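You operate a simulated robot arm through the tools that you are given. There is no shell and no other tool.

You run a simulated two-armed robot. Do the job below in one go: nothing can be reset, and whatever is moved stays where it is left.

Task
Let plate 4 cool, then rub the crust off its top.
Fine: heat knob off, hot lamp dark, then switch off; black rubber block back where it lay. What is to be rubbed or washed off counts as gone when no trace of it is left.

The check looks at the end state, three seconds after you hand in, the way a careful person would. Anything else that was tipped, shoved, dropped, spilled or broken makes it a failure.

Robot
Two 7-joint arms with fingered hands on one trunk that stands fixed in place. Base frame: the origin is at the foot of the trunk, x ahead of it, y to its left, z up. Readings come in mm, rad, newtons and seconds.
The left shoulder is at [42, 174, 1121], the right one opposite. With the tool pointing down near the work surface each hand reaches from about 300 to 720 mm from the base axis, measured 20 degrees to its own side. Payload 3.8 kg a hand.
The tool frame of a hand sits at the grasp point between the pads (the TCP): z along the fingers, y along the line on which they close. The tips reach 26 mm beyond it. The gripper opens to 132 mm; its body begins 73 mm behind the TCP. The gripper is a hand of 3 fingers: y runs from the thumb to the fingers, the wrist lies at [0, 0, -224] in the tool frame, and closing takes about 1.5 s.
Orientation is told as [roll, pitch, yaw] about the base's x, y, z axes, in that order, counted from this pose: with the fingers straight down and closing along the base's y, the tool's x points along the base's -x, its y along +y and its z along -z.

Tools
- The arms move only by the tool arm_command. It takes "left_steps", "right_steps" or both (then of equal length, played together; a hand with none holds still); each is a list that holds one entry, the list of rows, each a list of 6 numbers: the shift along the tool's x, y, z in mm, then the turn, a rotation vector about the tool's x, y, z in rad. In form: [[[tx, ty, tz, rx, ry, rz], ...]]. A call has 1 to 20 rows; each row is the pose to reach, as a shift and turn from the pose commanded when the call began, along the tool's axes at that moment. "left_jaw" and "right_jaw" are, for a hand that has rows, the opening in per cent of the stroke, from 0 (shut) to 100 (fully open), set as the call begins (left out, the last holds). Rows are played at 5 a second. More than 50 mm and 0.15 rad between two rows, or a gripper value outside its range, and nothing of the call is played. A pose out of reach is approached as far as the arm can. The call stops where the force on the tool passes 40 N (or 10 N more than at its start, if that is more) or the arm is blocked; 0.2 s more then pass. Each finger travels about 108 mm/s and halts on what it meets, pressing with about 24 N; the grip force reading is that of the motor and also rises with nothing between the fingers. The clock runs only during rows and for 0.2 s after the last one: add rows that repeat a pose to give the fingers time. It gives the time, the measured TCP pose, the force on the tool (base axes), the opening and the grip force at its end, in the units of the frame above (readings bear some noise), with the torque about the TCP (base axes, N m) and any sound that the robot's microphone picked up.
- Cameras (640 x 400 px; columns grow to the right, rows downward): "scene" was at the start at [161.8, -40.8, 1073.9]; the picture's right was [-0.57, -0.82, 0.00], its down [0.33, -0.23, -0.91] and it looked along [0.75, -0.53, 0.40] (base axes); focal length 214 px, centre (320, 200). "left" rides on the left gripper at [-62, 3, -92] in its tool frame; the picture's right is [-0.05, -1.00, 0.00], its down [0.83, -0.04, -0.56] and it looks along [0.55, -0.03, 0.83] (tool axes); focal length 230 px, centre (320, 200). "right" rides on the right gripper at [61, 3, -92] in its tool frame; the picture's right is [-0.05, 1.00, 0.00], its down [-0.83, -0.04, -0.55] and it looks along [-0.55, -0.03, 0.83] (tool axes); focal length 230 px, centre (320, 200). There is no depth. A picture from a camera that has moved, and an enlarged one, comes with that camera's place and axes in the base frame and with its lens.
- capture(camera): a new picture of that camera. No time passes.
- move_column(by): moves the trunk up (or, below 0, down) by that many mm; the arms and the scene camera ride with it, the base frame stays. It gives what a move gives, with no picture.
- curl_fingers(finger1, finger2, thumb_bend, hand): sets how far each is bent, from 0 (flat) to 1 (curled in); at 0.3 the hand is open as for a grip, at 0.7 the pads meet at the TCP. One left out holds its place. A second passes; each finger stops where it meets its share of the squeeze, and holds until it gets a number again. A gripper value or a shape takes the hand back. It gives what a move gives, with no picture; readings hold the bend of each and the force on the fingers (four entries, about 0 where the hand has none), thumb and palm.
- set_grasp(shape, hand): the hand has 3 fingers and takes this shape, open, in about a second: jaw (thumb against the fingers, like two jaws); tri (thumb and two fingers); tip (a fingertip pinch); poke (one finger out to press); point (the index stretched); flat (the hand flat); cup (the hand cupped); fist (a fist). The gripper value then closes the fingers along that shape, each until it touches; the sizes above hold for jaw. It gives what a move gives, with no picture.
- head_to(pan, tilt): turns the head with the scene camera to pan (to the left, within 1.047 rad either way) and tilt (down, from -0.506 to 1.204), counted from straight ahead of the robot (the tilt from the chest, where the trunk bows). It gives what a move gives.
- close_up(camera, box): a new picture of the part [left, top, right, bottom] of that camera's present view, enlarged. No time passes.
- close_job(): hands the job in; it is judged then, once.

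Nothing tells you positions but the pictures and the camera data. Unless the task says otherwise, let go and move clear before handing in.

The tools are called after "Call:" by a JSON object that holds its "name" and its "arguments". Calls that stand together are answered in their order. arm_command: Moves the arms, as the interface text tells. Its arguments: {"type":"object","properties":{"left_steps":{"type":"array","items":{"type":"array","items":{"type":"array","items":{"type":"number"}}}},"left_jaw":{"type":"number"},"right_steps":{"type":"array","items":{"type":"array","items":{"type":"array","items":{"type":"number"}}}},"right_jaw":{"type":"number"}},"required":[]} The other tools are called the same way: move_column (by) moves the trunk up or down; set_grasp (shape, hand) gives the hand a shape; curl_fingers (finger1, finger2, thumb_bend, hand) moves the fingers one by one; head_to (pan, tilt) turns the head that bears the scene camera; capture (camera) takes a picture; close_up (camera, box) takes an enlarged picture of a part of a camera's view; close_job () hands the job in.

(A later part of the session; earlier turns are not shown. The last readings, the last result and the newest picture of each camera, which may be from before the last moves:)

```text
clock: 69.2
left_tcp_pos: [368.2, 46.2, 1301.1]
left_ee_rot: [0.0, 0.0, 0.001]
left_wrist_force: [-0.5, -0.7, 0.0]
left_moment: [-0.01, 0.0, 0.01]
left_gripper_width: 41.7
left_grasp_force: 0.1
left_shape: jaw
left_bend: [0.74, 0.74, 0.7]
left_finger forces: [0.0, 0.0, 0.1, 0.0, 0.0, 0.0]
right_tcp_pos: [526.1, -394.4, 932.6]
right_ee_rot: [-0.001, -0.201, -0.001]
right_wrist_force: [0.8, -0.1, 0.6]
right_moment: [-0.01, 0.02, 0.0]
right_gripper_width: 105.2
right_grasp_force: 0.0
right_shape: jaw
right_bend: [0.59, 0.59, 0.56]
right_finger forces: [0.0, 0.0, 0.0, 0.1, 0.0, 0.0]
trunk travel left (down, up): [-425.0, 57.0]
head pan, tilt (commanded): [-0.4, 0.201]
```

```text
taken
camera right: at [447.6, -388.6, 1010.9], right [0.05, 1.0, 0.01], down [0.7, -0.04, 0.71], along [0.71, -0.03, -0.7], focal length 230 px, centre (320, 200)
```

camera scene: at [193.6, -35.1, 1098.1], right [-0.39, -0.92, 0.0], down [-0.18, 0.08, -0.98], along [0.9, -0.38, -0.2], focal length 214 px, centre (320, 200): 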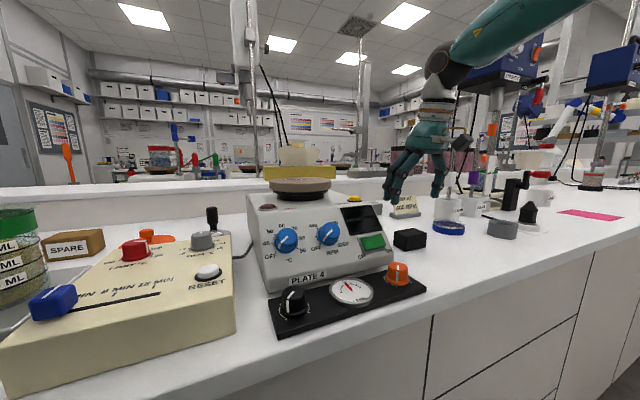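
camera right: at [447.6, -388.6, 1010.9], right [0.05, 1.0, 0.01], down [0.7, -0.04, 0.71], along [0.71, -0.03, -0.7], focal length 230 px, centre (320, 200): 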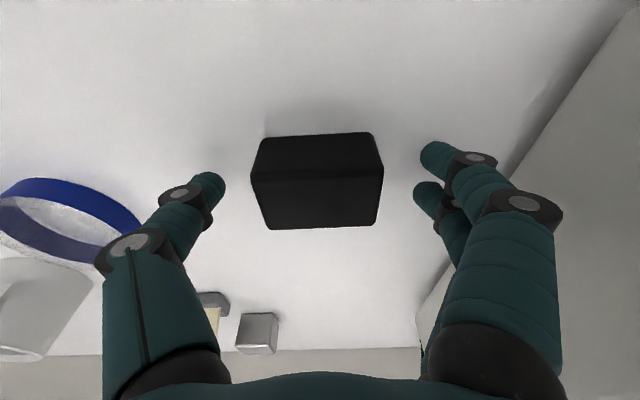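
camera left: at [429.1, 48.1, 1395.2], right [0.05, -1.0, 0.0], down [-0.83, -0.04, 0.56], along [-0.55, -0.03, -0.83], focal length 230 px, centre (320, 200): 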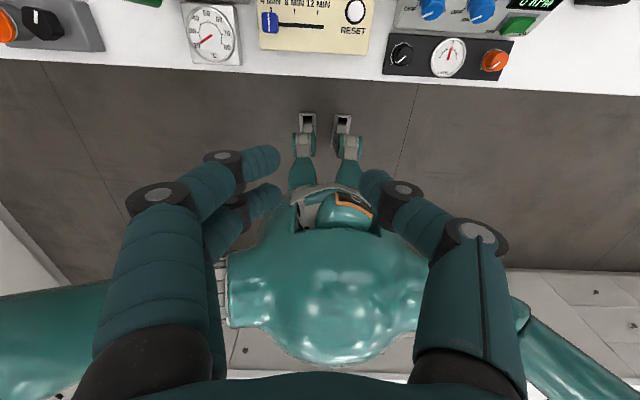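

Position reached exactly. Now I close on the block.

Call:
{"name": "arm_command", "arguments": {"right_steps": [[[0, 0, 0, 0, 0, 0], [0, 0, 0, 0, 0, 0], [0, 0, 0, 0, 0, 0], [0, 0, 0, 0, 0, 0], [0, 0, 0, 0, 0, 0]]], "right_jaw": 15}}

Call:
{"name": "capture", "arguments": {"camera": "right"}}

Call:
{"name": "close_up", "arguments": {"camera": "scene", "box": [330, 130, 470, 230]}}

```text
clock: 70.4
left_tcp_pos: [367.3, 44.3, 1301.0]
left_ee_rot: [-0.001, 0.001, 0.003]
left_wrist_force: [0.8, -0.1, -0.5]
left_moment: [0.02, 0.0, -0.04]
left_gripper_width: 42.0
left_grasp_force: 0.1
left_shape: jaw
left_bend: [0.74, 0.74, 0.7]
left_finger forces: [0.0, 0.0, 0.1, 0.0, 0.0, 0.0]
right_tcp_pos: [526.7, -394.4, 933.3]
right_ee_rot: [-0.001, -0.201, 0.0]
right_wrist_force: [0.1, -0.8, 0.3]
right_moment: [-0.01, -0.01, 0.03]
right_gripper_width: 53.9
right_grasp_force: 24.4
right_shape: jaw
right_bend: [0.73, 0.73, 0.7]
right_finger forces: [10.9, 10.9, 0.0, 0.1, 21.7, 0.0]
trunk travel left (down, up): [-425.0, 57.0]
head pan, tilt (commanded): [-0.4, 0.201]
```

```text
taken
camera right: at [447.6, -388.7, 1010.8], right [0.05, 1.0, 0.01], down [0.7, -0.04, 0.71], along [0.71, -0.03, -0.71], focal length 230 px, centre (320, 200)
```

right: 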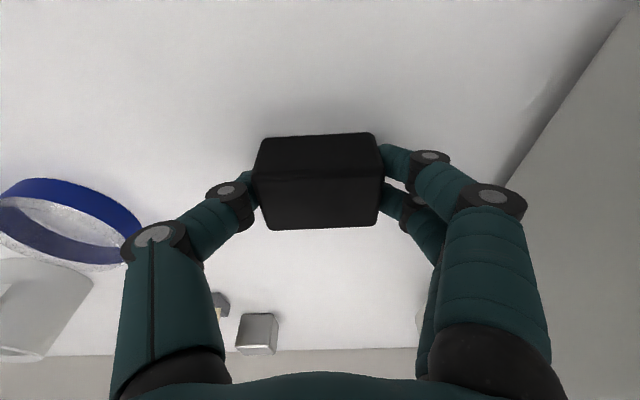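

```text
4.00 times, centred on (400, 180) of scene
camera zoom: at [188.6, -35.6, 1021.1], right [-0.39, -0.92, 0.0], down [-0.18, 0.08, -0.98], along [0.9, -0.38, -0.2], focal length 858 px, centre (0, 280)
```

zoom: 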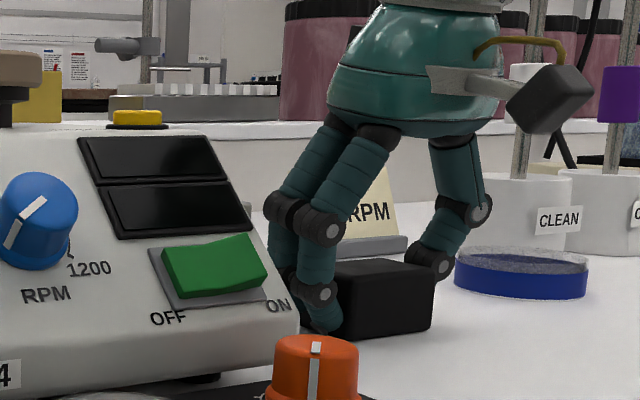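

The block is well held (fingers 10.9/10.9 N against thumb 21.7 N). I lift it straight up while turning the left hand about so its camera looks forward at the plate.

Call:
{"name": "arm_command", "arguments": {"right_steps": [[[-4, 0, -19.6, 0, 0, 0], [-8, 0, -39.2, 0, 0, 0], [-14, 0, -68.6, 0, 0, 0], [-20, 0, -98, 0, 0, 0], [-26, 0, -127.4, 0, 0, 0], [-32, 0, -156.8, 0, 0, 0], [-37.8, 0, -186.2, 0, 0, 0], [-37.8, 0, -186.2, 0, 0, 0], [-37.8, 0, -186.2, 0, 0, 0], [-37.8, 0, -186.2, 0, 0, 0], [-37.8, 0, -186.2, 0, 0, 0], [-37.8, 0, -186.2, 0, 0, 0], [-37.8, 0, -186.2, 0, 0, 0], [-37.8, 0, -186.2, 0, 0, 0], [-37.8, 0, -186.2, 0, 0, 0], [-37.8, 0, -186.2, 0, 0, 0], [-37.8, 0, -186.2, 0, 0, 0], [-37.8, 0, -186.2, 0, 0, 0]]], "left_steps": [[[0, 0, 0, 0, 0, -0.145], [0, 0, 0, 0, 0, -0.29], [0, 0, 0, 0, 0, -0.435], [0, 0, 0, 0, 0, -0.58], [0, 0, 0, 0, 0, -0.725], [0, 0, 0, 0, 0, -0.87], [0, 0, 0, 0, 0, -1.015], [0, 0, 0, 0, 0, -1.16], [0, 0, 0, 0, 0, -1.305], [0, 0, 0, 0, 0, -1.45], [0, 0, 0, 0, 0, -1.595], [0, 0, 0, 0, 0, -1.74], [0, 0, 0, 0, 0, -1.885], [0, 0, 0, 0, 0, -2.03], [0, 0, 0, 0, 0, -2.175], [0, 0, 0, 0, 0, -2.32], [0, 0, 0, 0, 0, -2.465], [0, 0, 0, 0, 0, -2.6]]]}}

Call:
{"name": "capture", "arguments": {"camera": "left"}}

Call:
{"name": "capture", "arguments": {"camera": "right"}}

Call:
{"name": "capture", "arguments": {"camera": "scene"}}

```text
clock: 74.2
left_tcp_pos: [367.7, 45.6, 1298.7]
left_ee_rot: [0.0, 0.001, 2.603]
left_wrist_force: [-0.2, 0.0, 0.1]
left_moment: [0.0, -0.02, 0.04]
left_gripper_width: 41.9
left_grasp_force: 0.0
left_shape: jaw
left_bend: [0.74, 0.74, 0.7]
left_finger forces: [0.0, 0.0, 0.0, 0.0, 0.1, 0.0]
right_tcp_pos: [526.6, -392.4, 1122.3]
right_ee_rot: [0.0, -0.199, 0.0]
right_wrist_force: [0.0, 0.2, -1.0]
right_moment: [0.02, 0.04, 0.0]
right_gripper_width: 53.8
right_grasp_force: 24.1
right_shape: jaw
right_bend: [0.73, 0.73, 0.7]
right_finger forces: [11.1, 10.8, 0.0, 0.0, 21.8, 0.0]
trunk travel left (down, up): [-425.0, 57.0]
head pan, tilt (commanded): [-0.4, 0.201]
```

```text
taken
camera left: at [313.8, 73.8, 1393.2], right [0.47, 0.88, 0.0], down [0.74, -0.39, 0.56], along [0.49, -0.26, -0.83], focal length 230 px, centre (320, 200)
```

left: 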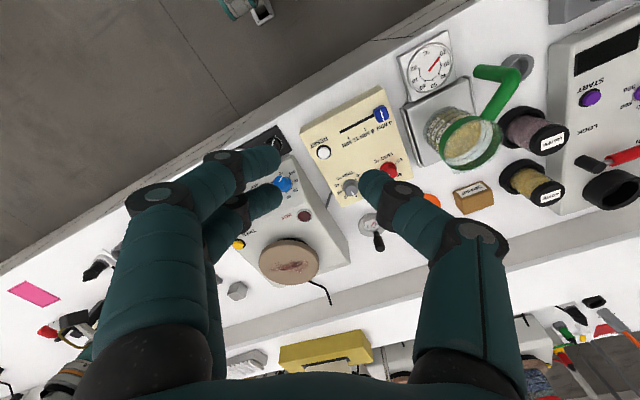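

```text
taken
camera right: at [448.1, -388.4, 1201.5], right [0.05, 1.0, 0.01], down [0.7, -0.04, 0.71], along [0.71, -0.03, -0.71], focal length 230 px, centre (320, 200)
```

right: 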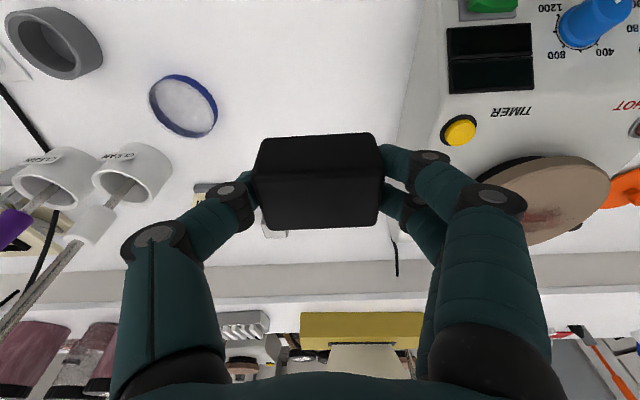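

```text
taken
camera scene: at [188.5, -35.6, 1021.1], right [-0.39, -0.92, 0.0], down [-0.18, 0.08, -0.98], along [0.9, -0.38, -0.2], focal length 214 px, centre (320, 200)
```

scene: 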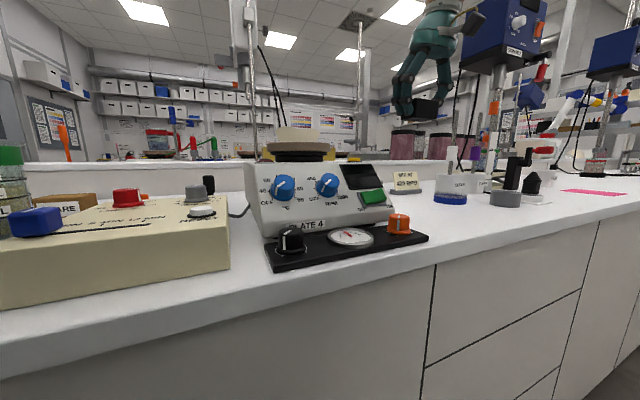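

Left camera now sees the plate and its crust clearly. I zoom in to measure the plate and crust.

Call:
{"name": "close_up", "arguments": {"camera": "left", "box": [245, 225, 335, 295]}}

Call:
{"name": "close_up", "arguments": {"camera": "right", "box": [460, 130, 640, 260]}}

Call:
{"name": "close_up", "arguments": {"camera": "scene", "box": [240, 120, 350, 180]}}

```text
5.71 times, centred on (290, 260) of left
camera zoom: at [313.8, 73.8, 1393.2], right [0.47, 0.88, 0.0], down [0.74, -0.39, 0.56], along [0.49, -0.26, -0.83], focal length 1315 px, centre (491, -143)
```

zoom: 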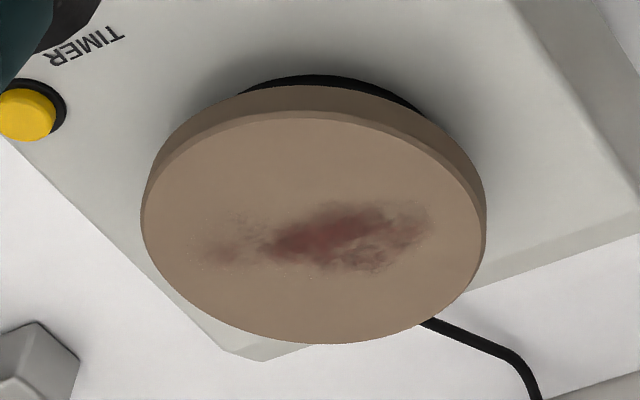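

```text
3.08 times, centred on (550, 195) of right
camera zoom: at [448.1, -388.4, 1201.5], right [0.05, 1.0, 0.01], down [0.7, -0.04, 0.71], along [0.71, -0.03, -0.71], focal length 708 px, centre (-388, 215)
```

zoom: 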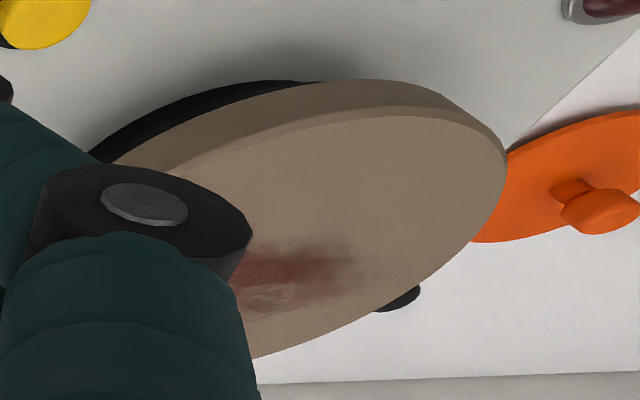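

```text
5.82 times, centred on (295, 150) of scene
camera zoom: at [188.5, -35.6, 1021.1], right [-0.39, -0.92, 0.0], down [-0.18, 0.08, -0.98], along [0.9, -0.38, -0.2], focal length 1248 px, centre (466, 491)
```

zoom: 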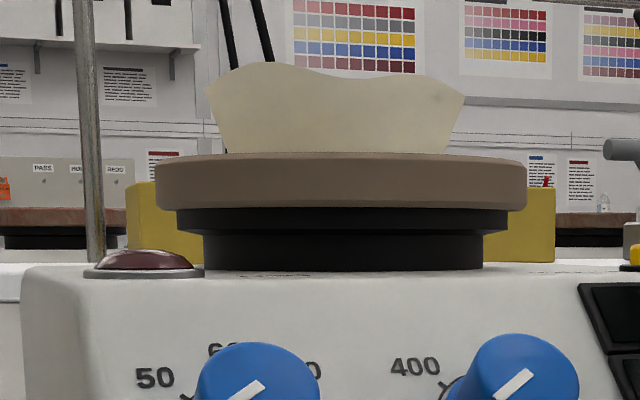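

Plate top is centred near (641, -178) at z ≈ 1047, radius 68 mm; the crust spans roughly x 620–678, y -232 to -128. I carry the block over above the plate, keeping it 40 mm clear.

Call:
{"name": "arm_command", "arguments": {"right_steps": [[[-18, 36, 3.6, 0, 0, 0], [-36, 72, 7.3, 0, 0, 0], [-54, 108, 10.9, 0, 0, 0], [-72, 144, 14.6, 0, 0, 0], [-90, 180, 18.2, 0, 0, 0], [-107.2, 215.5, 21.8, 0, 0, 0], [-107.2, 215.5, 21.8, 0, 0, 0]]]}}

Call:
{"name": "capture", "arguments": {"camera": "left"}}

Call:
{"name": "capture", "arguments": {"camera": "right"}}

Call:
{"name": "close_up", "arguments": {"camera": "scene", "box": [200, 60, 380, 200]}}

```text
clock: 75.8
left_tcp_pos: [369.0, 45.2, 1299.3]
left_ee_rot: [0.0, 0.0, 2.6]
left_wrist_force: [-1.0, -0.3, -0.9]
left_moment: [0.03, 0.02, -0.04]
left_gripper_width: 42.2
left_grasp_force: 0.0
left_shape: jaw
left_bend: [0.74, 0.74, 0.7]
left_finger forces: [0.0, 0.0, 0.1, 0.0, 0.0, 0.1]
right_tcp_pos: [560.4, -261.8, 1091.6]
right_ee_rot: [-0.001, -0.2, -0.003]
right_wrist_force: [-0.6, 0.3, -0.1]
right_moment: [-0.01, 0.02, 0.01]
right_gripper_width: 53.6
right_grasp_force: 24.2
right_shape: jaw
right_bend: [0.73, 0.73, 0.7]
right_finger forces: [11.1, 11.1, 0.1, 0.0, 22.2, 0.0]
right hand out of reach, approached as far as the arm can: row 3, 4, 5, 6, 7
trunk travel left (down, up): [-425.0, 57.0]
head pan, tilt (commanded): [-0.4, 0.201]
```

```text
taken
camera left: at [314.0, 73.8, 1393.2], right [0.47, 0.88, 0.0], down [0.73, -0.39, 0.56], along [0.49, -0.26, -0.83], focal length 230 px, centre (320, 200)
```

left: 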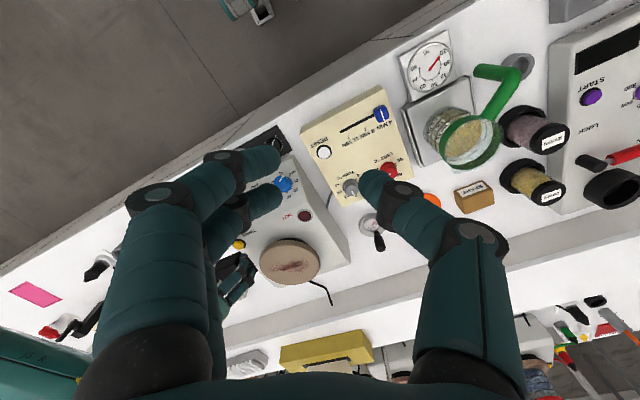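

```text
taken
camera right: at [480.8, -256.1, 1170.8], right [0.05, 1.0, 0.01], down [0.7, -0.04, 0.71], along [0.71, -0.03, -0.7], focal length 230 px, centre (320, 200)
```

right: 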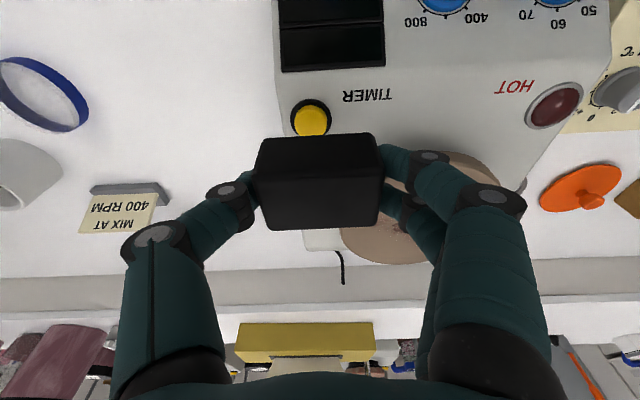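

```text
2.86 times, centred on (290, 130) of scene
camera zoom: at [188.6, -35.8, 1021.1], right [-0.39, -0.92, 0.0], down [-0.18, 0.08, -0.98], along [0.9, -0.38, -0.2], focal length 613 px, centre (406, 400)
```

zoom: 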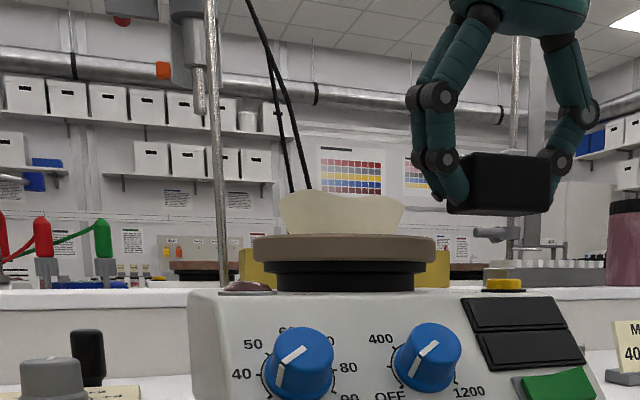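

The arm could not follow all the way in this posture (it stopped at (560, -262, 1092), still clear). Raising the trunk should bring the plate into reach, so I do that and retry in small, safe steps.

Call:
{"name": "move_column", "arguments": {"by": 56}}

Call:
{"name": "arm_command", "arguments": {"right_steps": [[[-12, 13, 2.5, 0, 0, 0], [-24, 27, 5, 0, 0, 0], [-24, 27, 5, 0, 0, 0]]]}}

Call:
{"name": "capture", "arguments": {"camera": "left"}}

```text
clock: 76.8
left_tcp_pos: [370.5, 44.9, 1354.8]
left_ee_rot: [0.001, -0.003, 2.602]
left_wrist_force: [0.4, 0.7, 0.0]
left_moment: [0.01, 0.06, -0.01]
left_gripper_width: 41.8
left_grasp_force: 0.0
left_shape: jaw
left_bend: [0.74, 0.74, 0.7]
left_finger forces: [0.1, 0.0, 0.0, 0.0, 0.0, 0.0]
right_tcp_pos: [517.9, -264.2, 1248.1]
right_ee_rot: [0.001, -0.399, -0.005]
right_wrist_force: [0.3, 0.0, -2.3]
right_moment: [-0.03, 0.02, -0.01]
right_gripper_width: 53.4
right_grasp_force: 23.7
right_shape: jaw
right_bend: [0.73, 0.73, 0.7]
right_finger forces: [10.8, 10.8, 0.0, 0.1, 21.7, 0.1]
trunk travel left (down, up): [-481.0, 1.0]
head pan, tilt (commanded): [-0.4, 0.201]
```

```text
clock: 77.6
left_tcp_pos: [368.1, 45.6, 1356.6]
left_ee_rot: [0.0, 0.0, 2.601]
left_wrist_force: [0.2, 0.3, -0.3]
left_moment: [0.04, 0.01, 0.02]
left_gripper_width: 41.7
left_grasp_force: 0.1
left_shape: jaw
left_bend: [0.74, 0.74, 0.7]
left_finger forces: [0.1, 0.1, 0.0, 0.0, 0.0, 0.0]
right_tcp_pos: [516.5, -262.2, 1250.1]
right_ee_rot: [0.002, -0.402, -0.003]
right_wrist_force: [0.2, 0.4, -0.7]
right_moment: [-0.01, 0.02, -0.03]
right_gripper_width: 53.3
right_grasp_force: 24.3
right_shape: jaw
right_bend: [0.73, 0.73, 0.7]
right_finger forces: [10.8, 10.8, 0.0, 0.1, 21.7, 0.1]
right hand out of reach, approached as far as the arm can: row 1, 2, 3
trunk travel left (down, up): [-481.0, 1.0]
head pan, tilt (commanded): [-0.4, 0.201]
```

```text
taken
camera left: at [313.2, 73.8, 1449.8], right [0.47, 0.88, 0.0], down [0.73, -0.39, 0.56], along [0.49, -0.26, -0.83], focal length 230 px, centre (320, 200)
```

left: 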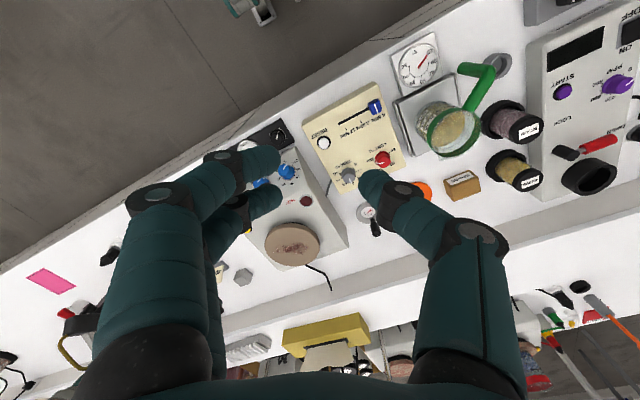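

The trunk move swung the right hand up and tilted it (now at z 1250, pitch -0.40), block still held. I'll look at the arm posture before moving on.

Call:
{"name": "head_to", "arguments": {"pan": -0.6, "tilt": -0.3}}

Call:
{"name": "capture", "arguments": {"camera": "scene"}}

Call:
{"name": "capture", "arguments": {"camera": "right"}}

```text
clock: 78.5
left_tcp_pos: [367.9, 44.7, 1356.5]
left_ee_rot: [0.0, 0.001, 2.602]
left_wrist_force: [-0.1, -0.6, -1.1]
left_moment: [-0.02, -0.03, 0.0]
left_gripper_width: 41.9
left_grasp_force: 0.0
left_shape: jaw
left_bend: [0.74, 0.74, 0.7]
left_finger forces: [0.0, 0.0, 0.1, 0.0, 0.0, 0.0]
right_tcp_pos: [518.0, -263.9, 1251.6]
right_ee_rot: [0.001, -0.4, -0.003]
right_wrist_force: [-1.0, 0.2, -1.2]
right_moment: [-0.01, 0.01, -0.01]
right_gripper_width: 53.4
right_grasp_force: 23.4
right_shape: jaw
right_bend: [0.73, 0.73, 0.7]
right_finger forces: [10.9, 10.8, 0.0, 0.0, 21.7, 0.0]
trunk travel left (down, up): [-481.0, 1.0]
head pan, tilt (commanded): [-0.6, -0.3]
```

```text
taken
camera scene: at [173.2, -43.8, 1143.1], right [-0.56, -0.83, 0.0], down [0.24, -0.17, -0.96], along [0.79, -0.54, 0.29], focal length 214 px, centre (320, 200)
```

scene: 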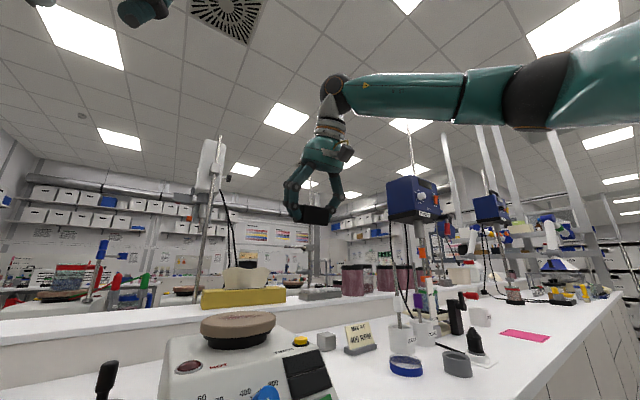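

```text
taken
camera right: at [424.6, -257.9, 1311.8], right [0.05, 1.0, 0.02], down [0.55, -0.05, 0.84], along [0.83, -0.03, -0.55], focal length 230 px, centre (320, 200)
```

right: 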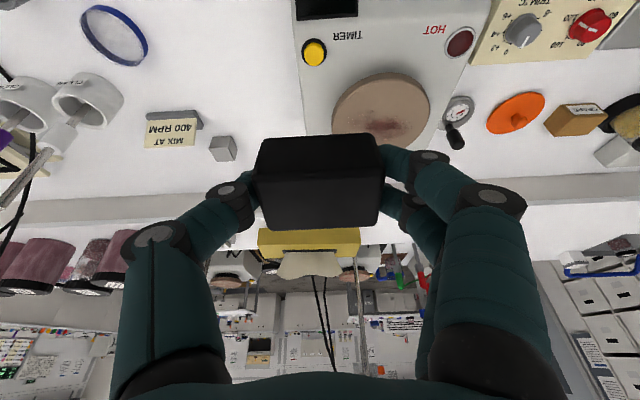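

The forearm runs nearly level from an elbow far out, so with the hand this upright the wrist limit is what blocks the plate. I'll move back a little and tilt the hand further forward, then test whether a -0.6 tilt lets me reach over the plate.

Call:
{"name": "arm_command", "arguments": {"right_steps": [[[26, -13, 11, 0, -0.04, 0], [52, -27, 21, 0, -0.07, 0], [78.6, -40, 32, 0, -0.1, 0], [78.6, -40, 32, 0, -0.1, 0]]]}}

Call:
{"name": "move_column", "arguments": {"by": -30}}

Call:
{"name": "capture", "arguments": {"camera": "right"}}

```text
clock: 79.5
left_tcp_pos: [369.0, 45.6, 1355.8]
left_ee_rot: [0.0, -0.001, 2.601]
left_wrist_force: [-0.3, -0.1, -0.1]
left_moment: [-0.01, -0.02, -0.02]
left_gripper_width: 42.2
left_grasp_force: 0.0
left_shape: jaw
left_bend: [0.74, 0.74, 0.7]
left_finger forces: [0.0, 0.1, 0.0, 0.1, 0.0, 0.0]
right_tcp_pos: [457.3, -303.9, 1191.3]
right_ee_rot: [0.003, -0.501, -0.003]
right_wrist_force: [-0.1, 0.1, -0.6]
right_moment: [-0.03, 0.03, 0.0]
right_gripper_width: 53.4
right_grasp_force: 23.7
right_shape: jaw
right_bend: [0.73, 0.73, 0.7]
right_finger forces: [10.9, 10.9, 0.1, 0.2, 21.7, 0.0]
trunk travel left (down, up): [-481.0, 1.0]
head pan, tilt (commanded): [-0.6, -0.3]
```

```text
clock: 80.3
left_tcp_pos: [364.9, 44.6, 1327.6]
left_ee_rot: [-0.001, 0.005, 2.6]
left_wrist_force: [0.2, -0.2, 0.4]
left_moment: [0.0, -0.04, 0.01]
left_gripper_width: 41.9
left_grasp_force: 0.1
left_shape: jaw
left_bend: [0.74, 0.74, 0.7]
left_finger forces: [0.0, 0.0, 0.0, 0.1, 0.0, 0.0]
right_tcp_pos: [455.2, -302.3, 1162.7]
right_ee_rot: [0.002, -0.505, -0.003]
right_wrist_force: [0.0, 0.3, 0.0]
right_moment: [0.0, -0.03, 0.0]
right_gripper_width: 53.3
right_grasp_force: 24.4
right_shape: jaw
right_bend: [0.73, 0.73, 0.7]
right_finger forces: [10.8, 10.8, 0.1, 0.0, 21.5, 0.1]
trunk travel left (down, up): [-451.0, 31.0]
head pan, tilt (commanded): [-0.6, -0.3]
```

```text
taken
camera right: at [356.8, -297.6, 1214.4], right [0.05, 1.0, 0.03], down [0.46, -0.05, 0.89], along [0.89, -0.03, -0.46], focal length 230 px, centre (320, 200)
```

right: 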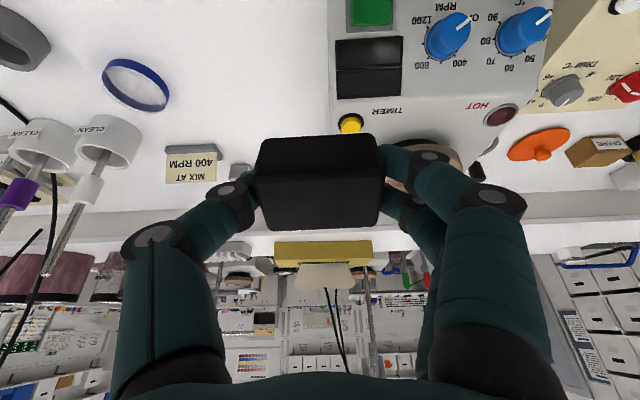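

Normal behaviour again. Now I test reach over the plate with the hand tilted to -0.6, keeping the block well above everything.

Call:
{"name": "arm_command", "arguments": {"right_steps": [[[-25, 25, 14, 0, -0.02, 0], [-51, 50, 28, 0, -0.04, 0], [-76, 74, 42, 0, -0.06, 0], [-101, 99, 56, 0, -0.08, 0], [-127, 124, 70, 0, -0.095, 0]]]}}

Call:
{"name": "arm_command", "arguments": {"right_steps": [[[-16, 0, 11, 0, 0, 0], [-33, 0, 22, 0, 0, 0]]]}}

```text
clock: 81.5
left_tcp_pos: [366.5, 45.1, 1326.6]
left_ee_rot: [0.0, 0.002, 2.6]
left_wrist_force: [-0.3, 0.2, 0.1]
left_moment: [-0.02, -0.03, 0.07]
left_gripper_width: 42.0
left_grasp_force: 0.1
left_shape: jaw
left_bend: [0.74, 0.74, 0.7]
left_finger forces: [0.0, 0.0, 0.0, 0.0, 0.0, 0.0]
right_tcp_pos: [569.0, -208.0, 1162.2]
right_ee_rot: [-0.001, -0.582, -0.004]
right_wrist_force: [0.2, 0.0, -1.1]
right_moment: [0.02, -0.03, -0.02]
right_gripper_width: 53.3
right_grasp_force: 23.9
right_shape: jaw
right_bend: [0.73, 0.73, 0.7]
right_finger forces: [10.9, 11.0, 0.0, 0.0, 21.8, 0.1]
right hand out of reach, approached as far as the arm can: row 5
trunk travel left (down, up): [-451.0, 31.0]
head pan, tilt (commanded): [-0.6, -0.3]
```

```text
clock: 82.1
left_tcp_pos: [367.1, 44.9, 1327.0]
left_ee_rot: [0.001, 0.002, 2.6]
left_wrist_force: [0.3, 0.6, 0.8]
left_moment: [-0.03, -0.03, 0.03]
left_gripper_width: 41.9
left_grasp_force: 0.0
left_shape: jaw
left_bend: [0.74, 0.74, 0.7]
left_finger forces: [0.0, 0.0, 0.0, 0.0, 0.0, 0.0]
right_tcp_pos: [577.0, -211.8, 1164.2]
right_ee_rot: [0.003, -0.597, -0.004]
right_wrist_force: [-0.3, 0.2, -1.1]
right_moment: [-0.01, 0.05, -0.02]
right_gripper_width: 53.0
right_grasp_force: 23.8
right_shape: jaw
right_bend: [0.73, 0.73, 0.7]
right_finger forces: [10.9, 10.9, 0.0, 0.0, 21.8, 0.0]
right hand out of reach, approached as far as the arm can: row 1, 2
trunk travel left (down, up): [-451.0, 31.0]
head pan, tilt (commanded): [-0.6, -0.3]
```

Call:
{"name": "arm_command", "arguments": {"right_steps": [[[6, 11, 29, 0, 0, 0], [11, 22, 57, 0, 0, 0], [11, 22, 57, 0, 0, 0]]]}}

Call:
{"name": "capture", "arguments": {"camera": "right"}}

Call:
{"name": "capture", "arguments": {"camera": "scene"}}

```text
clock: 82.9
left_tcp_pos: [369.5, 44.4, 1325.2]
left_ee_rot: [0.0, -0.002, 2.601]
left_wrist_force: [0.6, 1.2, 0.0]
left_moment: [0.01, -0.03, 0.0]
left_gripper_width: 41.8
left_grasp_force: 0.1
left_shape: jaw
left_bend: [0.74, 0.74, 0.7]
left_finger forces: [0.0, 0.0, 0.1, 0.1, 0.0, 0.0]
right_tcp_pos: [582.7, -210.4, 1111.8]
right_ee_rot: [0.006, -0.595, -0.006]
right_wrist_force: [0.7, 0.4, -0.5]
right_moment: [0.01, 0.03, -0.01]
right_gripper_width: 53.2
right_grasp_force: 24.0
right_shape: jaw
right_bend: [0.73, 0.73, 0.7]
right_finger forces: [10.9, 10.9, 0.1, 0.0, 21.7, 0.0]
right hand out of reach, approached as far as the arm can: row 1, 2, 3
trunk travel left (down, up): [-451.0, 31.0]
head pan, tilt (commanded): [-0.6, -0.3]
```

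```text
taken
camera right: at [479.9, -205.9, 1154.2], right [0.05, 1.0, 0.03], down [0.38, -0.05, 0.93], along [0.93, -0.03, -0.38], focal length 230 px, centre (320, 200)
```

right: 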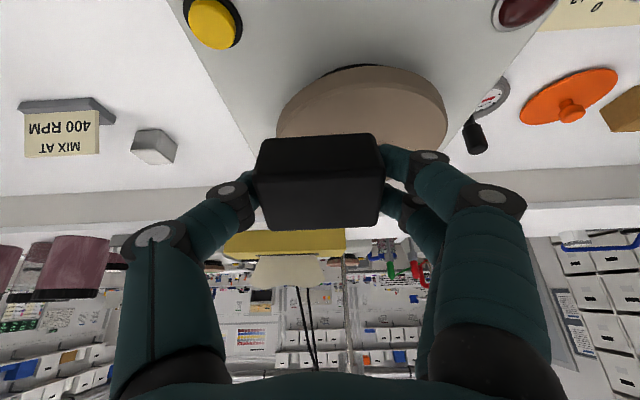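

```text
taken
camera scene: at [172.1, -44.2, 1100.6], right [-0.56, -0.83, 0.0], down [0.24, -0.17, -0.96], along [0.79, -0.54, 0.29], focal length 214 px, centre (320, 200)
```

scene: 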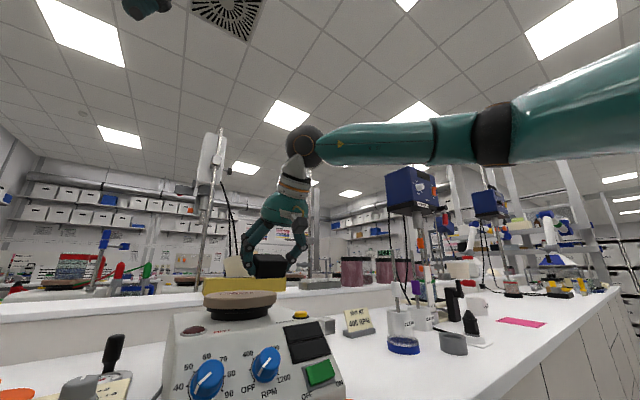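

The arm isn't stretched out, so the trouble is the wrist angle: the forearm points left-forward while the hand is held straight. I'll bring the hand back to the -0.2 tilt and instead turn it about the vertical to line up with the forearm, which also keeps the block level.

Call:
{"name": "arm_command", "arguments": {"right_steps": [[[5, -13, -28, 0, 0.133, 0], [10, -27, -56, 0, 0.266, 0], [15.6, -40, -83.4, 0, 0.397, 0], [15.6, -40, -83.4, 0, 0.397, 0]]]}}

Call:
{"name": "arm_command", "arguments": {"right_steps": [[[0, 0, 0, -0.02, 0, -0.098], [0, 0, 0, -0.04, 0, -0.196], [0, 0, 0, -0.06, 0, -0.294], [0, 0, 0, -0.08, 0, -0.392], [0, 0, 0, -0.08, 0, -0.392]]]}}

```text
clock: 83.9
left_tcp_pos: [368.9, 45.0, 1325.7]
left_ee_rot: [0.001, 0.001, 2.6]
left_wrist_force: [-0.4, 0.2, 0.6]
left_moment: [0.01, 0.02, 0.01]
left_gripper_width: 41.8
left_grasp_force: 0.2
left_shape: jaw
left_bend: [0.74, 0.74, 0.7]
left_finger forces: [0.1, 0.0, 0.0, 0.1, 0.0, 0.1]
right_tcp_pos: [519.0, -252.3, 1174.5]
right_ee_rot: [0.002, -0.196, -0.003]
right_wrist_force: [0.9, 0.2, -0.7]
right_moment: [0.01, 0.0, 0.0]
right_gripper_width: 53.2
right_grasp_force: 24.1
right_shape: jaw
right_bend: [0.73, 0.73, 0.7]
right_finger forces: [10.8, 10.9, 0.0, 0.0, 21.7, 0.1]
trunk travel left (down, up): [-451.0, 31.0]
head pan, tilt (commanded): [-0.6, -0.3]
```

```text
clock: 85.1
left_tcp_pos: [367.3, 44.4, 1326.2]
left_ee_rot: [-0.001, -0.001, 2.6]
left_wrist_force: [-0.5, -0.9, 0.5]
left_moment: [-0.02, -0.01, 0.03]
left_gripper_width: 41.7
left_grasp_force: 0.1
left_shape: jaw
left_bend: [0.74, 0.74, 0.7]
left_finger forces: [0.0, 0.1, 0.0, 0.1, 0.0, 0.0]
right_tcp_pos: [521.5, -251.4, 1173.4]
right_ee_rot: [0.004, -0.201, 0.399]
right_wrist_force: [0.6, 0.2, -1.5]
right_moment: [0.01, -0.04, 0.03]
right_gripper_width: 53.3
right_grasp_force: 23.4
right_shape: jaw
right_bend: [0.73, 0.73, 0.7]
right_finger forces: [10.8, 10.9, 0.0, 0.0, 21.6, 0.0]
trunk travel left (down, up): [-451.0, 31.0]
head pan, tilt (commanded): [-0.6, -0.3]
```

Call:
{"name": "arm_command", "arguments": {"right_steps": [[[-28, 5, 19, 0, 0, 0], [-55, 11, 38, 0, 0, 0], [-83, 16, 58, 0, 0, 0]]]}}

Call:
{"name": "capture", "arguments": {"camera": "scene"}}

```text
clock: 85.9
left_tcp_pos: [366.7, 44.7, 1326.8]
left_ee_rot: [0.0, 0.001, 2.599]
left_wrist_force: [0.9, -0.1, 0.2]
left_moment: [-0.04, -0.02, 0.01]
left_gripper_width: 41.7
left_grasp_force: 0.1
left_shape: jaw
left_bend: [0.74, 0.74, 0.7]
left_finger forces: [0.1, 0.0, 0.0, 0.1, 0.0, 0.0]
right_tcp_pos: [541.3, -260.6, 1131.6]
right_ee_rot: [0.003, -0.202, 0.397]
right_wrist_force: [-0.1, 0.3, -1.3]
right_moment: [0.02, 0.03, 0.01]
right_gripper_width: 53.2
right_grasp_force: 24.0
right_shape: jaw
right_bend: [0.73, 0.73, 0.7]
right_finger forces: [11.0, 10.9, 0.1, 0.1, 21.8, 0.1]
right hand out of reach, approached as far as the arm can: row 1, 2, 3
trunk travel left (down, up): [-451.0, 31.0]
head pan, tilt (commanded): [-0.6, -0.3]
```

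```text
taken
camera scene: at [171.2, -43.6, 1100.9], right [-0.56, -0.83, 0.0], down [0.24, -0.17, -0.96], along [0.79, -0.54, 0.3], focal length 214 px, centre (320, 200)
```

scene: 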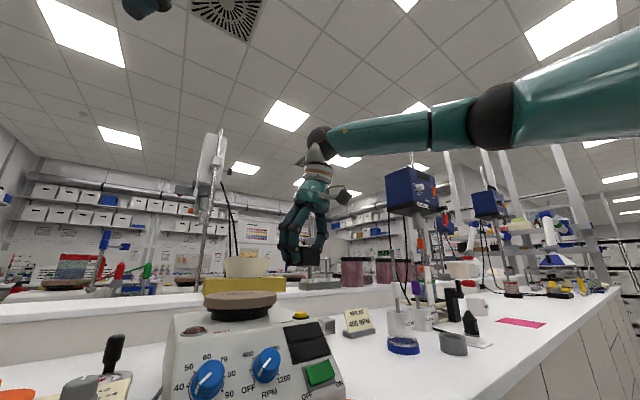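

Turning that way made it worse, so I test turning the hand the other way about the vertical (yaw -0.4) and see if the reach grows.

Call:
{"name": "arm_command", "arguments": {"right_steps": [[[0, 0, 0, 0.027, 0, 0.131], [0, 0, 0, 0.053, 0, 0.261], [0, 0, 0, 0.08, 0, 0.392], [0, 0, 0, 0.106, 0, 0.523], [0, 0, 0, 0.133, 0, 0.653], [0, 0, 0, 0.159, 0, 0.784], [0, 0, 0, 0.159, 0, 0.784]]]}}

Call:
{"name": "arm_command", "arguments": {"right_steps": [[[-12, 37, 3, 0, 0, 0], [-24, 64, 6, 0, 0, 0]]]}}

```text
clock: 87.5
left_tcp_pos: [367.3, 44.2, 1325.9]
left_ee_rot: [0.0, 0.0, 2.602]
left_wrist_force: [-0.2, 0.4, -0.4]
left_moment: [0.01, -0.03, -0.02]
left_gripper_width: 41.9
left_grasp_force: 0.1
left_shape: jaw
left_bend: [0.74, 0.74, 0.7]
left_finger forces: [0.1, 0.0, 0.0, 0.0, 0.0, 0.0]
right_tcp_pos: [533.7, -312.1, 1145.5]
right_ee_rot: [0.004, -0.196, -0.404]
right_wrist_force: [0.1, 0.1, -0.1]
right_moment: [-0.03, -0.03, 0.0]
right_gripper_width: 52.9
right_grasp_force: 24.3
right_shape: jaw
right_bend: [0.73, 0.73, 0.7]
right_finger forces: [10.9, 11.0, 0.0, 0.1, 21.9, 0.0]
right hand out of reach, approached as far as the arm can: row 3, 4, 5, 6, 7
trunk travel left (down, up): [-451.0, 31.0]
head pan, tilt (commanded): [-0.6, -0.3]
```

```text
clock: 88.1
left_tcp_pos: [366.9, 43.9, 1325.7]
left_ee_rot: [0.0, -0.003, 2.602]
left_wrist_force: [0.6, 0.3, 0.7]
left_moment: [0.06, -0.01, 0.03]
left_gripper_width: 42.2
left_grasp_force: 0.1
left_shape: jaw
left_bend: [0.74, 0.74, 0.7]
left_finger forces: [0.0, 0.0, 0.0, 0.0, 0.0, 0.0]
right_tcp_pos: [541.6, -300.3, 1142.2]
right_ee_rot: [0.003, -0.198, -0.404]
right_wrist_force: [0.4, 0.3, -1.4]
right_moment: [-0.01, 0.01, 0.01]
right_gripper_width: 53.0
right_grasp_force: 24.6
right_shape: jaw
right_bend: [0.73, 0.73, 0.7]
right_finger forces: [11.0, 10.9, 0.0, 0.0, 21.7, 0.0]
right hand out of reach, approached as far as the arm can: row 1, 2
trunk travel left (down, up): [-451.0, 31.0]
head pan, tilt (commanded): [-0.6, -0.3]
```

The wrist stops at the same point whichever way the hand is turned, so it is the elbow posture (high and wide) that is stuck. I'll draw the arm back and low in front of the panel with a -0.6 tilt, so the elbow drops, and then approach the plate from there.

Call:
{"name": "arm_command", "arguments": {"right_steps": [[[27, -11, 5, -0.02, 0, -0.098], [54, -21, 10, -0.04, 0, -0.196], [80, -32, 14, -0.06, 0, -0.294], [107, -43, 19, -0.08, 0, -0.392], [107, -43, 19, -0.08, 0, -0.392]]]}}

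Call:
{"name": "arm_command", "arguments": {"right_steps": [[[0, 0, 0, 0, -0.1, 0], [0, 0, 0, 0, -0.2, 0], [0, 0, 0, 0, -0.3, 0], [0, 0, 0, 0, -0.4, 0], [0, 0, 0, 0, -0.4, 0]]]}}

Call:
{"name": "capture", "arguments": {"camera": "right"}}

Call:
{"name": "capture", "arguments": {"camera": "scene"}}

```text
clock: 89.3
left_tcp_pos: [369.1, 46.0, 1327.3]
left_ee_rot: [0.0, 0.0, 2.601]
left_wrist_force: [-0.2, -0.1, 0.3]
left_moment: [0.02, 0.02, 0.03]
left_gripper_width: 41.9
left_grasp_force: 0.0
left_shape: jaw
left_bend: [0.74, 0.74, 0.7]
left_finger forces: [0.0, 0.0, 0.0, 0.0, 0.0, 0.0]
right_tcp_pos: [431.4, -299.3, 1100.4]
right_ee_rot: [0.005, -0.196, -0.002]
right_wrist_force: [-0.4, 0.4, -0.7]
right_moment: [-0.02, 0.04, 0.01]
right_gripper_width: 53.2
right_grasp_force: 23.8
right_shape: jaw
right_bend: [0.73, 0.73, 0.7]
right_finger forces: [11.0, 10.8, 0.0, 0.0, 21.7, 0.0]
trunk travel left (down, up): [-451.0, 31.0]
head pan, tilt (commanded): [-0.6, -0.3]
```

```text
clock: 90.5
left_tcp_pos: [368.0, 45.3, 1326.0]
left_ee_rot: [0.001, 0.001, 2.602]
left_wrist_force: [0.4, 0.3, 0.5]
left_moment: [0.02, -0.02, 0.0]
left_gripper_width: 41.5
left_grasp_force: 0.1
left_shape: jaw
left_bend: [0.74, 0.74, 0.7]
left_finger forces: [0.0, 0.0, 0.0, 0.1, 0.1, 0.0]
right_tcp_pos: [435.0, -299.7, 1102.1]
right_ee_rot: [0.005, -0.601, -0.005]
right_wrist_force: [0.3, 0.5, -1.6]
right_moment: [-0.04, 0.04, -0.01]
right_gripper_width: 53.0
right_grasp_force: 23.7
right_shape: jaw
right_bend: [0.73, 0.73, 0.7]
right_finger forces: [10.8, 10.8, 0.1, 0.0, 21.7, 0.1]
trunk travel left (down, up): [-451.0, 31.0]
head pan, tilt (commanded): [-0.6, -0.3]
```

```text
taken
camera right: at [331.2, -294.7, 1144.3], right [0.05, 1.0, 0.03], down [0.37, -0.05, 0.93], along [0.93, -0.03, -0.37], focal length 230 px, centre (320, 200)
```

right: 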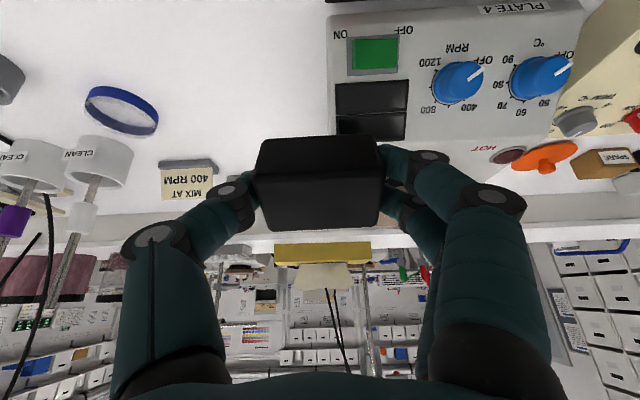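

```text
taken
camera scene: at [171.3, -43.6, 1100.9], right [-0.56, -0.83, 0.0], down [0.24, -0.17, -0.96], along [0.79, -0.54, 0.3], focal length 214 px, centre (320, 200)
```

scene: 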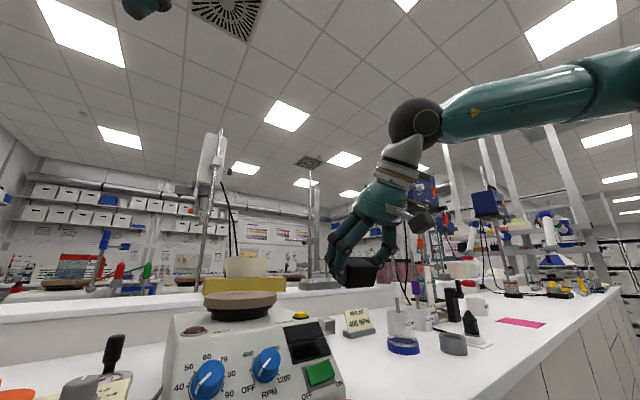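

I now go lower and steeper in front of the panel to bring the elbow down, before rising over the plate from there.

Call:
{"name": "arm_command", "arguments": {"right_steps": [[[16, 17, 14, 0, -0.12, 0], [32, 34, 28, 0, -0.24, 0], [47, 50, 43, 0, -0.35, 0], [47, 50, 43, 0, -0.35, 0]]]}}

Call:
{"name": "capture", "arguments": {"camera": "scene"}}

Call:
{"name": "capture", "arguments": {"camera": "right"}}

```text
clock: 91.5
left_tcp_pos: [370.2, 45.5, 1325.5]
left_ee_rot: [0.002, 0.001, 2.599]
left_wrist_force: [0.6, 0.1, -0.5]
left_moment: [0.03, 0.03, -0.02]
left_gripper_width: 42.2
left_grasp_force: 0.0
left_shape: jaw
left_bend: [0.74, 0.74, 0.7]
left_finger forces: [0.0, 0.1, 0.0, 0.1, 0.0, 0.0]
right_tcp_pos: [433.1, -294.7, 1083.2]
right_ee_rot: [0.004, -0.949, -0.002]
right_wrist_force: [-0.1, 0.1, -1.3]
right_moment: [0.0, -0.07, 0.02]
right_gripper_width: 52.9
right_grasp_force: 23.7
right_shape: jaw
right_bend: [0.73, 0.73, 0.7]
right_finger forces: [10.8, 10.8, 0.0, 0.1, 21.7, 0.1]
right hand out of reach, approached as far as the arm can: row 2, 3, 4
trunk travel left (down, up): [-451.0, 31.0]
head pan, tilt (commanded): [-0.6, -0.3]
```

```text
taken
camera scene: at [171.7, -43.2, 1100.5], right [-0.56, -0.83, 0.0], down [0.24, -0.17, -0.96], along [0.79, -0.54, 0.3], focal length 214 px, centre (320, 200)
```

scene: 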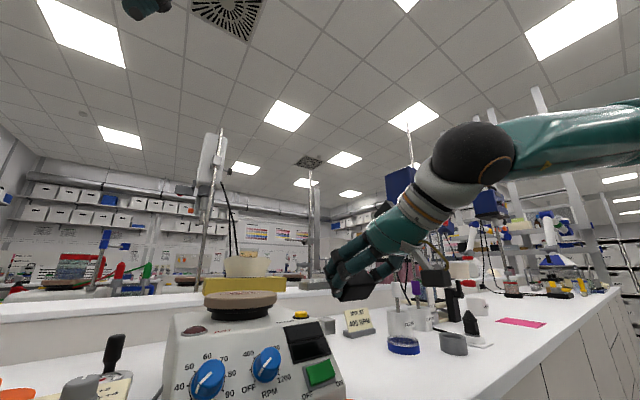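

```text
taken
camera right: at [322.6, -289.7, 1085.9], right [0.03, 1.0, 0.04], down [0.03, -0.04, 1.0], along [1.0, -0.03, -0.03], focal length 230 px, centre (320, 200)
```

right: 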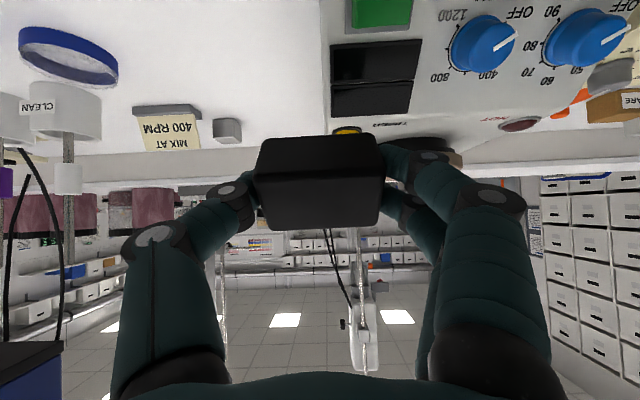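

Call:
{"name": "arm_command", "arguments": {"right_steps": [[[-24, 21, 18, 0, 0, 0], [-48, 43, 36, 0, 0, 0], [-73, 65, 55, 0, 0, 0], [-73, 65, 55, 0, 0, 0]]]}}

Call:
{"name": "arm_command", "arguments": {"right_steps": [[[-27, 20, 20, 0, 0, 0], [-54, 40, 40, 0, 0, 0], [-54, 40, 40, 0, 0, 0]]]}}

Call:
{"name": "capture", "arguments": {"camera": "scene"}}

```text
clock: 92.5
left_tcp_pos: [366.5, 43.8, 1326.0]
left_ee_rot: [0.0, 0.0, 2.6]
left_wrist_force: [-0.2, 0.4, -0.7]
left_moment: [0.01, -0.02, -0.05]
left_gripper_width: 41.9
left_grasp_force: 0.0
left_shape: jaw
left_bend: [0.74, 0.74, 0.7]
left_finger forces: [0.0, 0.1, 0.1, 0.0, 0.0, 0.0]
right_tcp_pos: [519.3, -229.2, 1111.6]
right_ee_rot: [0.006, -0.949, -0.006]
right_wrist_force: [-0.8, 0.2, -1.0]
right_moment: [0.01, 0.01, 0.01]
right_gripper_width: 53.0
right_grasp_force: 23.9
right_shape: jaw
right_bend: [0.73, 0.73, 0.7]
right_finger forces: [10.8, 10.8, 0.1, 0.0, 21.6, 0.0]
right hand out of reach, approached as far as the arm can: row 1
trunk travel left (down, up): [-451.0, 31.0]
head pan, tilt (commanded): [-0.6, -0.3]
```

```text
clock: 93.3
left_tcp_pos: [367.3, 44.2, 1325.7]
left_ee_rot: [0.0, -0.001, 2.601]
left_wrist_force: [0.8, -0.5, -0.9]
left_moment: [0.0, -0.01, -0.01]
left_gripper_width: 42.1
left_grasp_force: 0.2
left_shape: jaw
left_bend: [0.74, 0.74, 0.7]
left_finger forces: [0.0, 0.0, 0.0, 0.0, 0.0, 0.1]
right_tcp_pos: [582.0, -191.9, 1133.4]
right_ee_rot: [0.004, -0.95, -0.005]
right_wrist_force: [-0.6, -0.1, -0.4]
right_moment: [0.0, -0.02, 0.0]
right_gripper_width: 53.0
right_grasp_force: 23.8
right_shape: jaw
right_bend: [0.73, 0.73, 0.7]
right_finger forces: [10.9, 10.9, 0.1, 0.0, 21.7, 0.0]
trunk travel left (down, up): [-451.0, 31.0]
head pan, tilt (commanded): [-0.6, -0.3]
```

```text
taken
camera scene: at [171.1, -44.2, 1100.9], right [-0.56, -0.83, 0.0], down [0.24, -0.17, -0.96], along [0.79, -0.54, 0.3], focal length 214 px, centre (320, 200)
```

scene: 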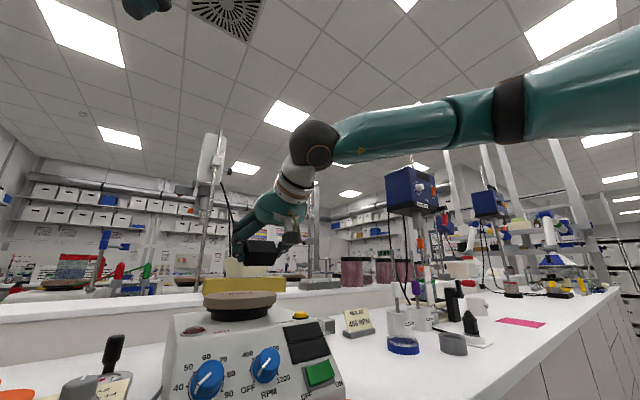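

With the steeper tilt the hand gets over the plate. I move on to above the plate centre, then un-tilt in stages to see how level I can get there.

Call:
{"name": "arm_command", "arguments": {"right_steps": [[[-16, 7, 22, 0, 0, 0], [-31.5, 14, 44, 0, 0, 0], [-31.5, 14, 44, 0, 0, 0]]]}}

Call:
{"name": "arm_command", "arguments": {"right_steps": [[[0, 0, 0, 0, 0.1, 0], [0, 0, 0, 0, 0.2, 0], [0, 0, 0, 0, 0.3, 0], [0, 0, 0, 0, 0.3, 0]]]}}

Call:
{"name": "capture", "arguments": {"camera": "scene"}}

```text
clock: 94.1
left_tcp_pos: [368.9, 44.5, 1326.5]
left_ee_rot: [-0.001, 0.001, 2.601]
left_wrist_force: [0.3, -0.2, 0.4]
left_moment: [-0.01, 0.04, 0.0]
left_gripper_width: 42.1
left_grasp_force: 0.1
left_shape: jaw
left_bend: [0.74, 0.74, 0.7]
left_finger forces: [0.0, 0.1, 0.0, 0.0, 0.0, 0.0]
right_tcp_pos: [621.6, -200.6, 1125.7]
right_ee_rot: [0.004, -0.949, -0.007]
right_wrist_force: [0.4, -0.4, -0.2]
right_moment: [0.03, 0.02, -0.03]
right_gripper_width: 52.8
right_grasp_force: 23.8
right_shape: jaw
right_bend: [0.73, 0.73, 0.7]
right_finger forces: [10.8, 10.7, 0.0, 0.1, 21.6, 0.1]
right hand out of reach, approached as far as the arm can: row 1, 2, 3
trunk travel left (down, up): [-451.0, 31.0]
head pan, tilt (commanded): [-0.6, -0.3]
```

```text
clock: 95.1
left_tcp_pos: [368.7, 44.2, 1325.3]
left_ee_rot: [-0.001, 0.0, 2.6]
left_wrist_force: [1.4, -0.7, -0.3]
left_moment: [0.04, 0.03, -0.02]
left_gripper_width: 42.0
left_grasp_force: 0.1
left_shape: jaw
left_bend: [0.74, 0.74, 0.7]
left_finger forces: [0.1, 0.0, 0.1, 0.0, 0.0, 0.0]
right_tcp_pos: [598.3, -220.9, 1130.4]
right_ee_rot: [0.006, -0.646, -0.005]
right_wrist_force: [0.1, 0.2, -0.8]
right_moment: [-0.01, -0.03, 0.0]
right_gripper_width: 52.9
right_grasp_force: 23.6
right_shape: jaw
right_bend: [0.73, 0.73, 0.7]
right_finger forces: [10.9, 10.8, 0.0, 0.0, 21.7, 0.1]
right hand out of reach, approached as far as the arm can: row 1, 2, 3, 4
trunk travel left (down, up): [-451.0, 31.0]
head pan, tilt (commanded): [-0.6, -0.3]
```

```text
taken
camera scene: at [171.7, -44.1, 1100.7], right [-0.56, -0.83, 0.0], down [0.24, -0.17, -0.96], along [0.79, -0.54, 0.29], focal length 214 px, centre (320, 200)
```

scene: 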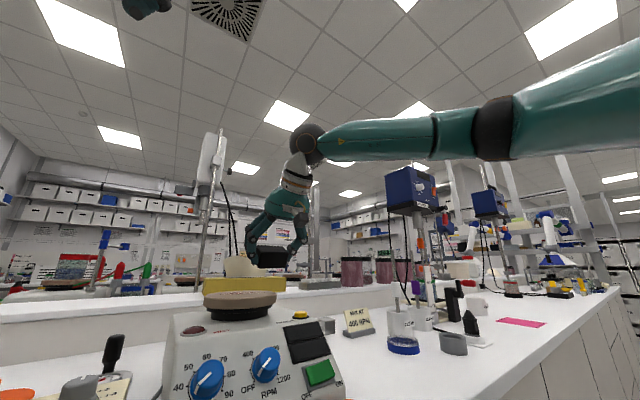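

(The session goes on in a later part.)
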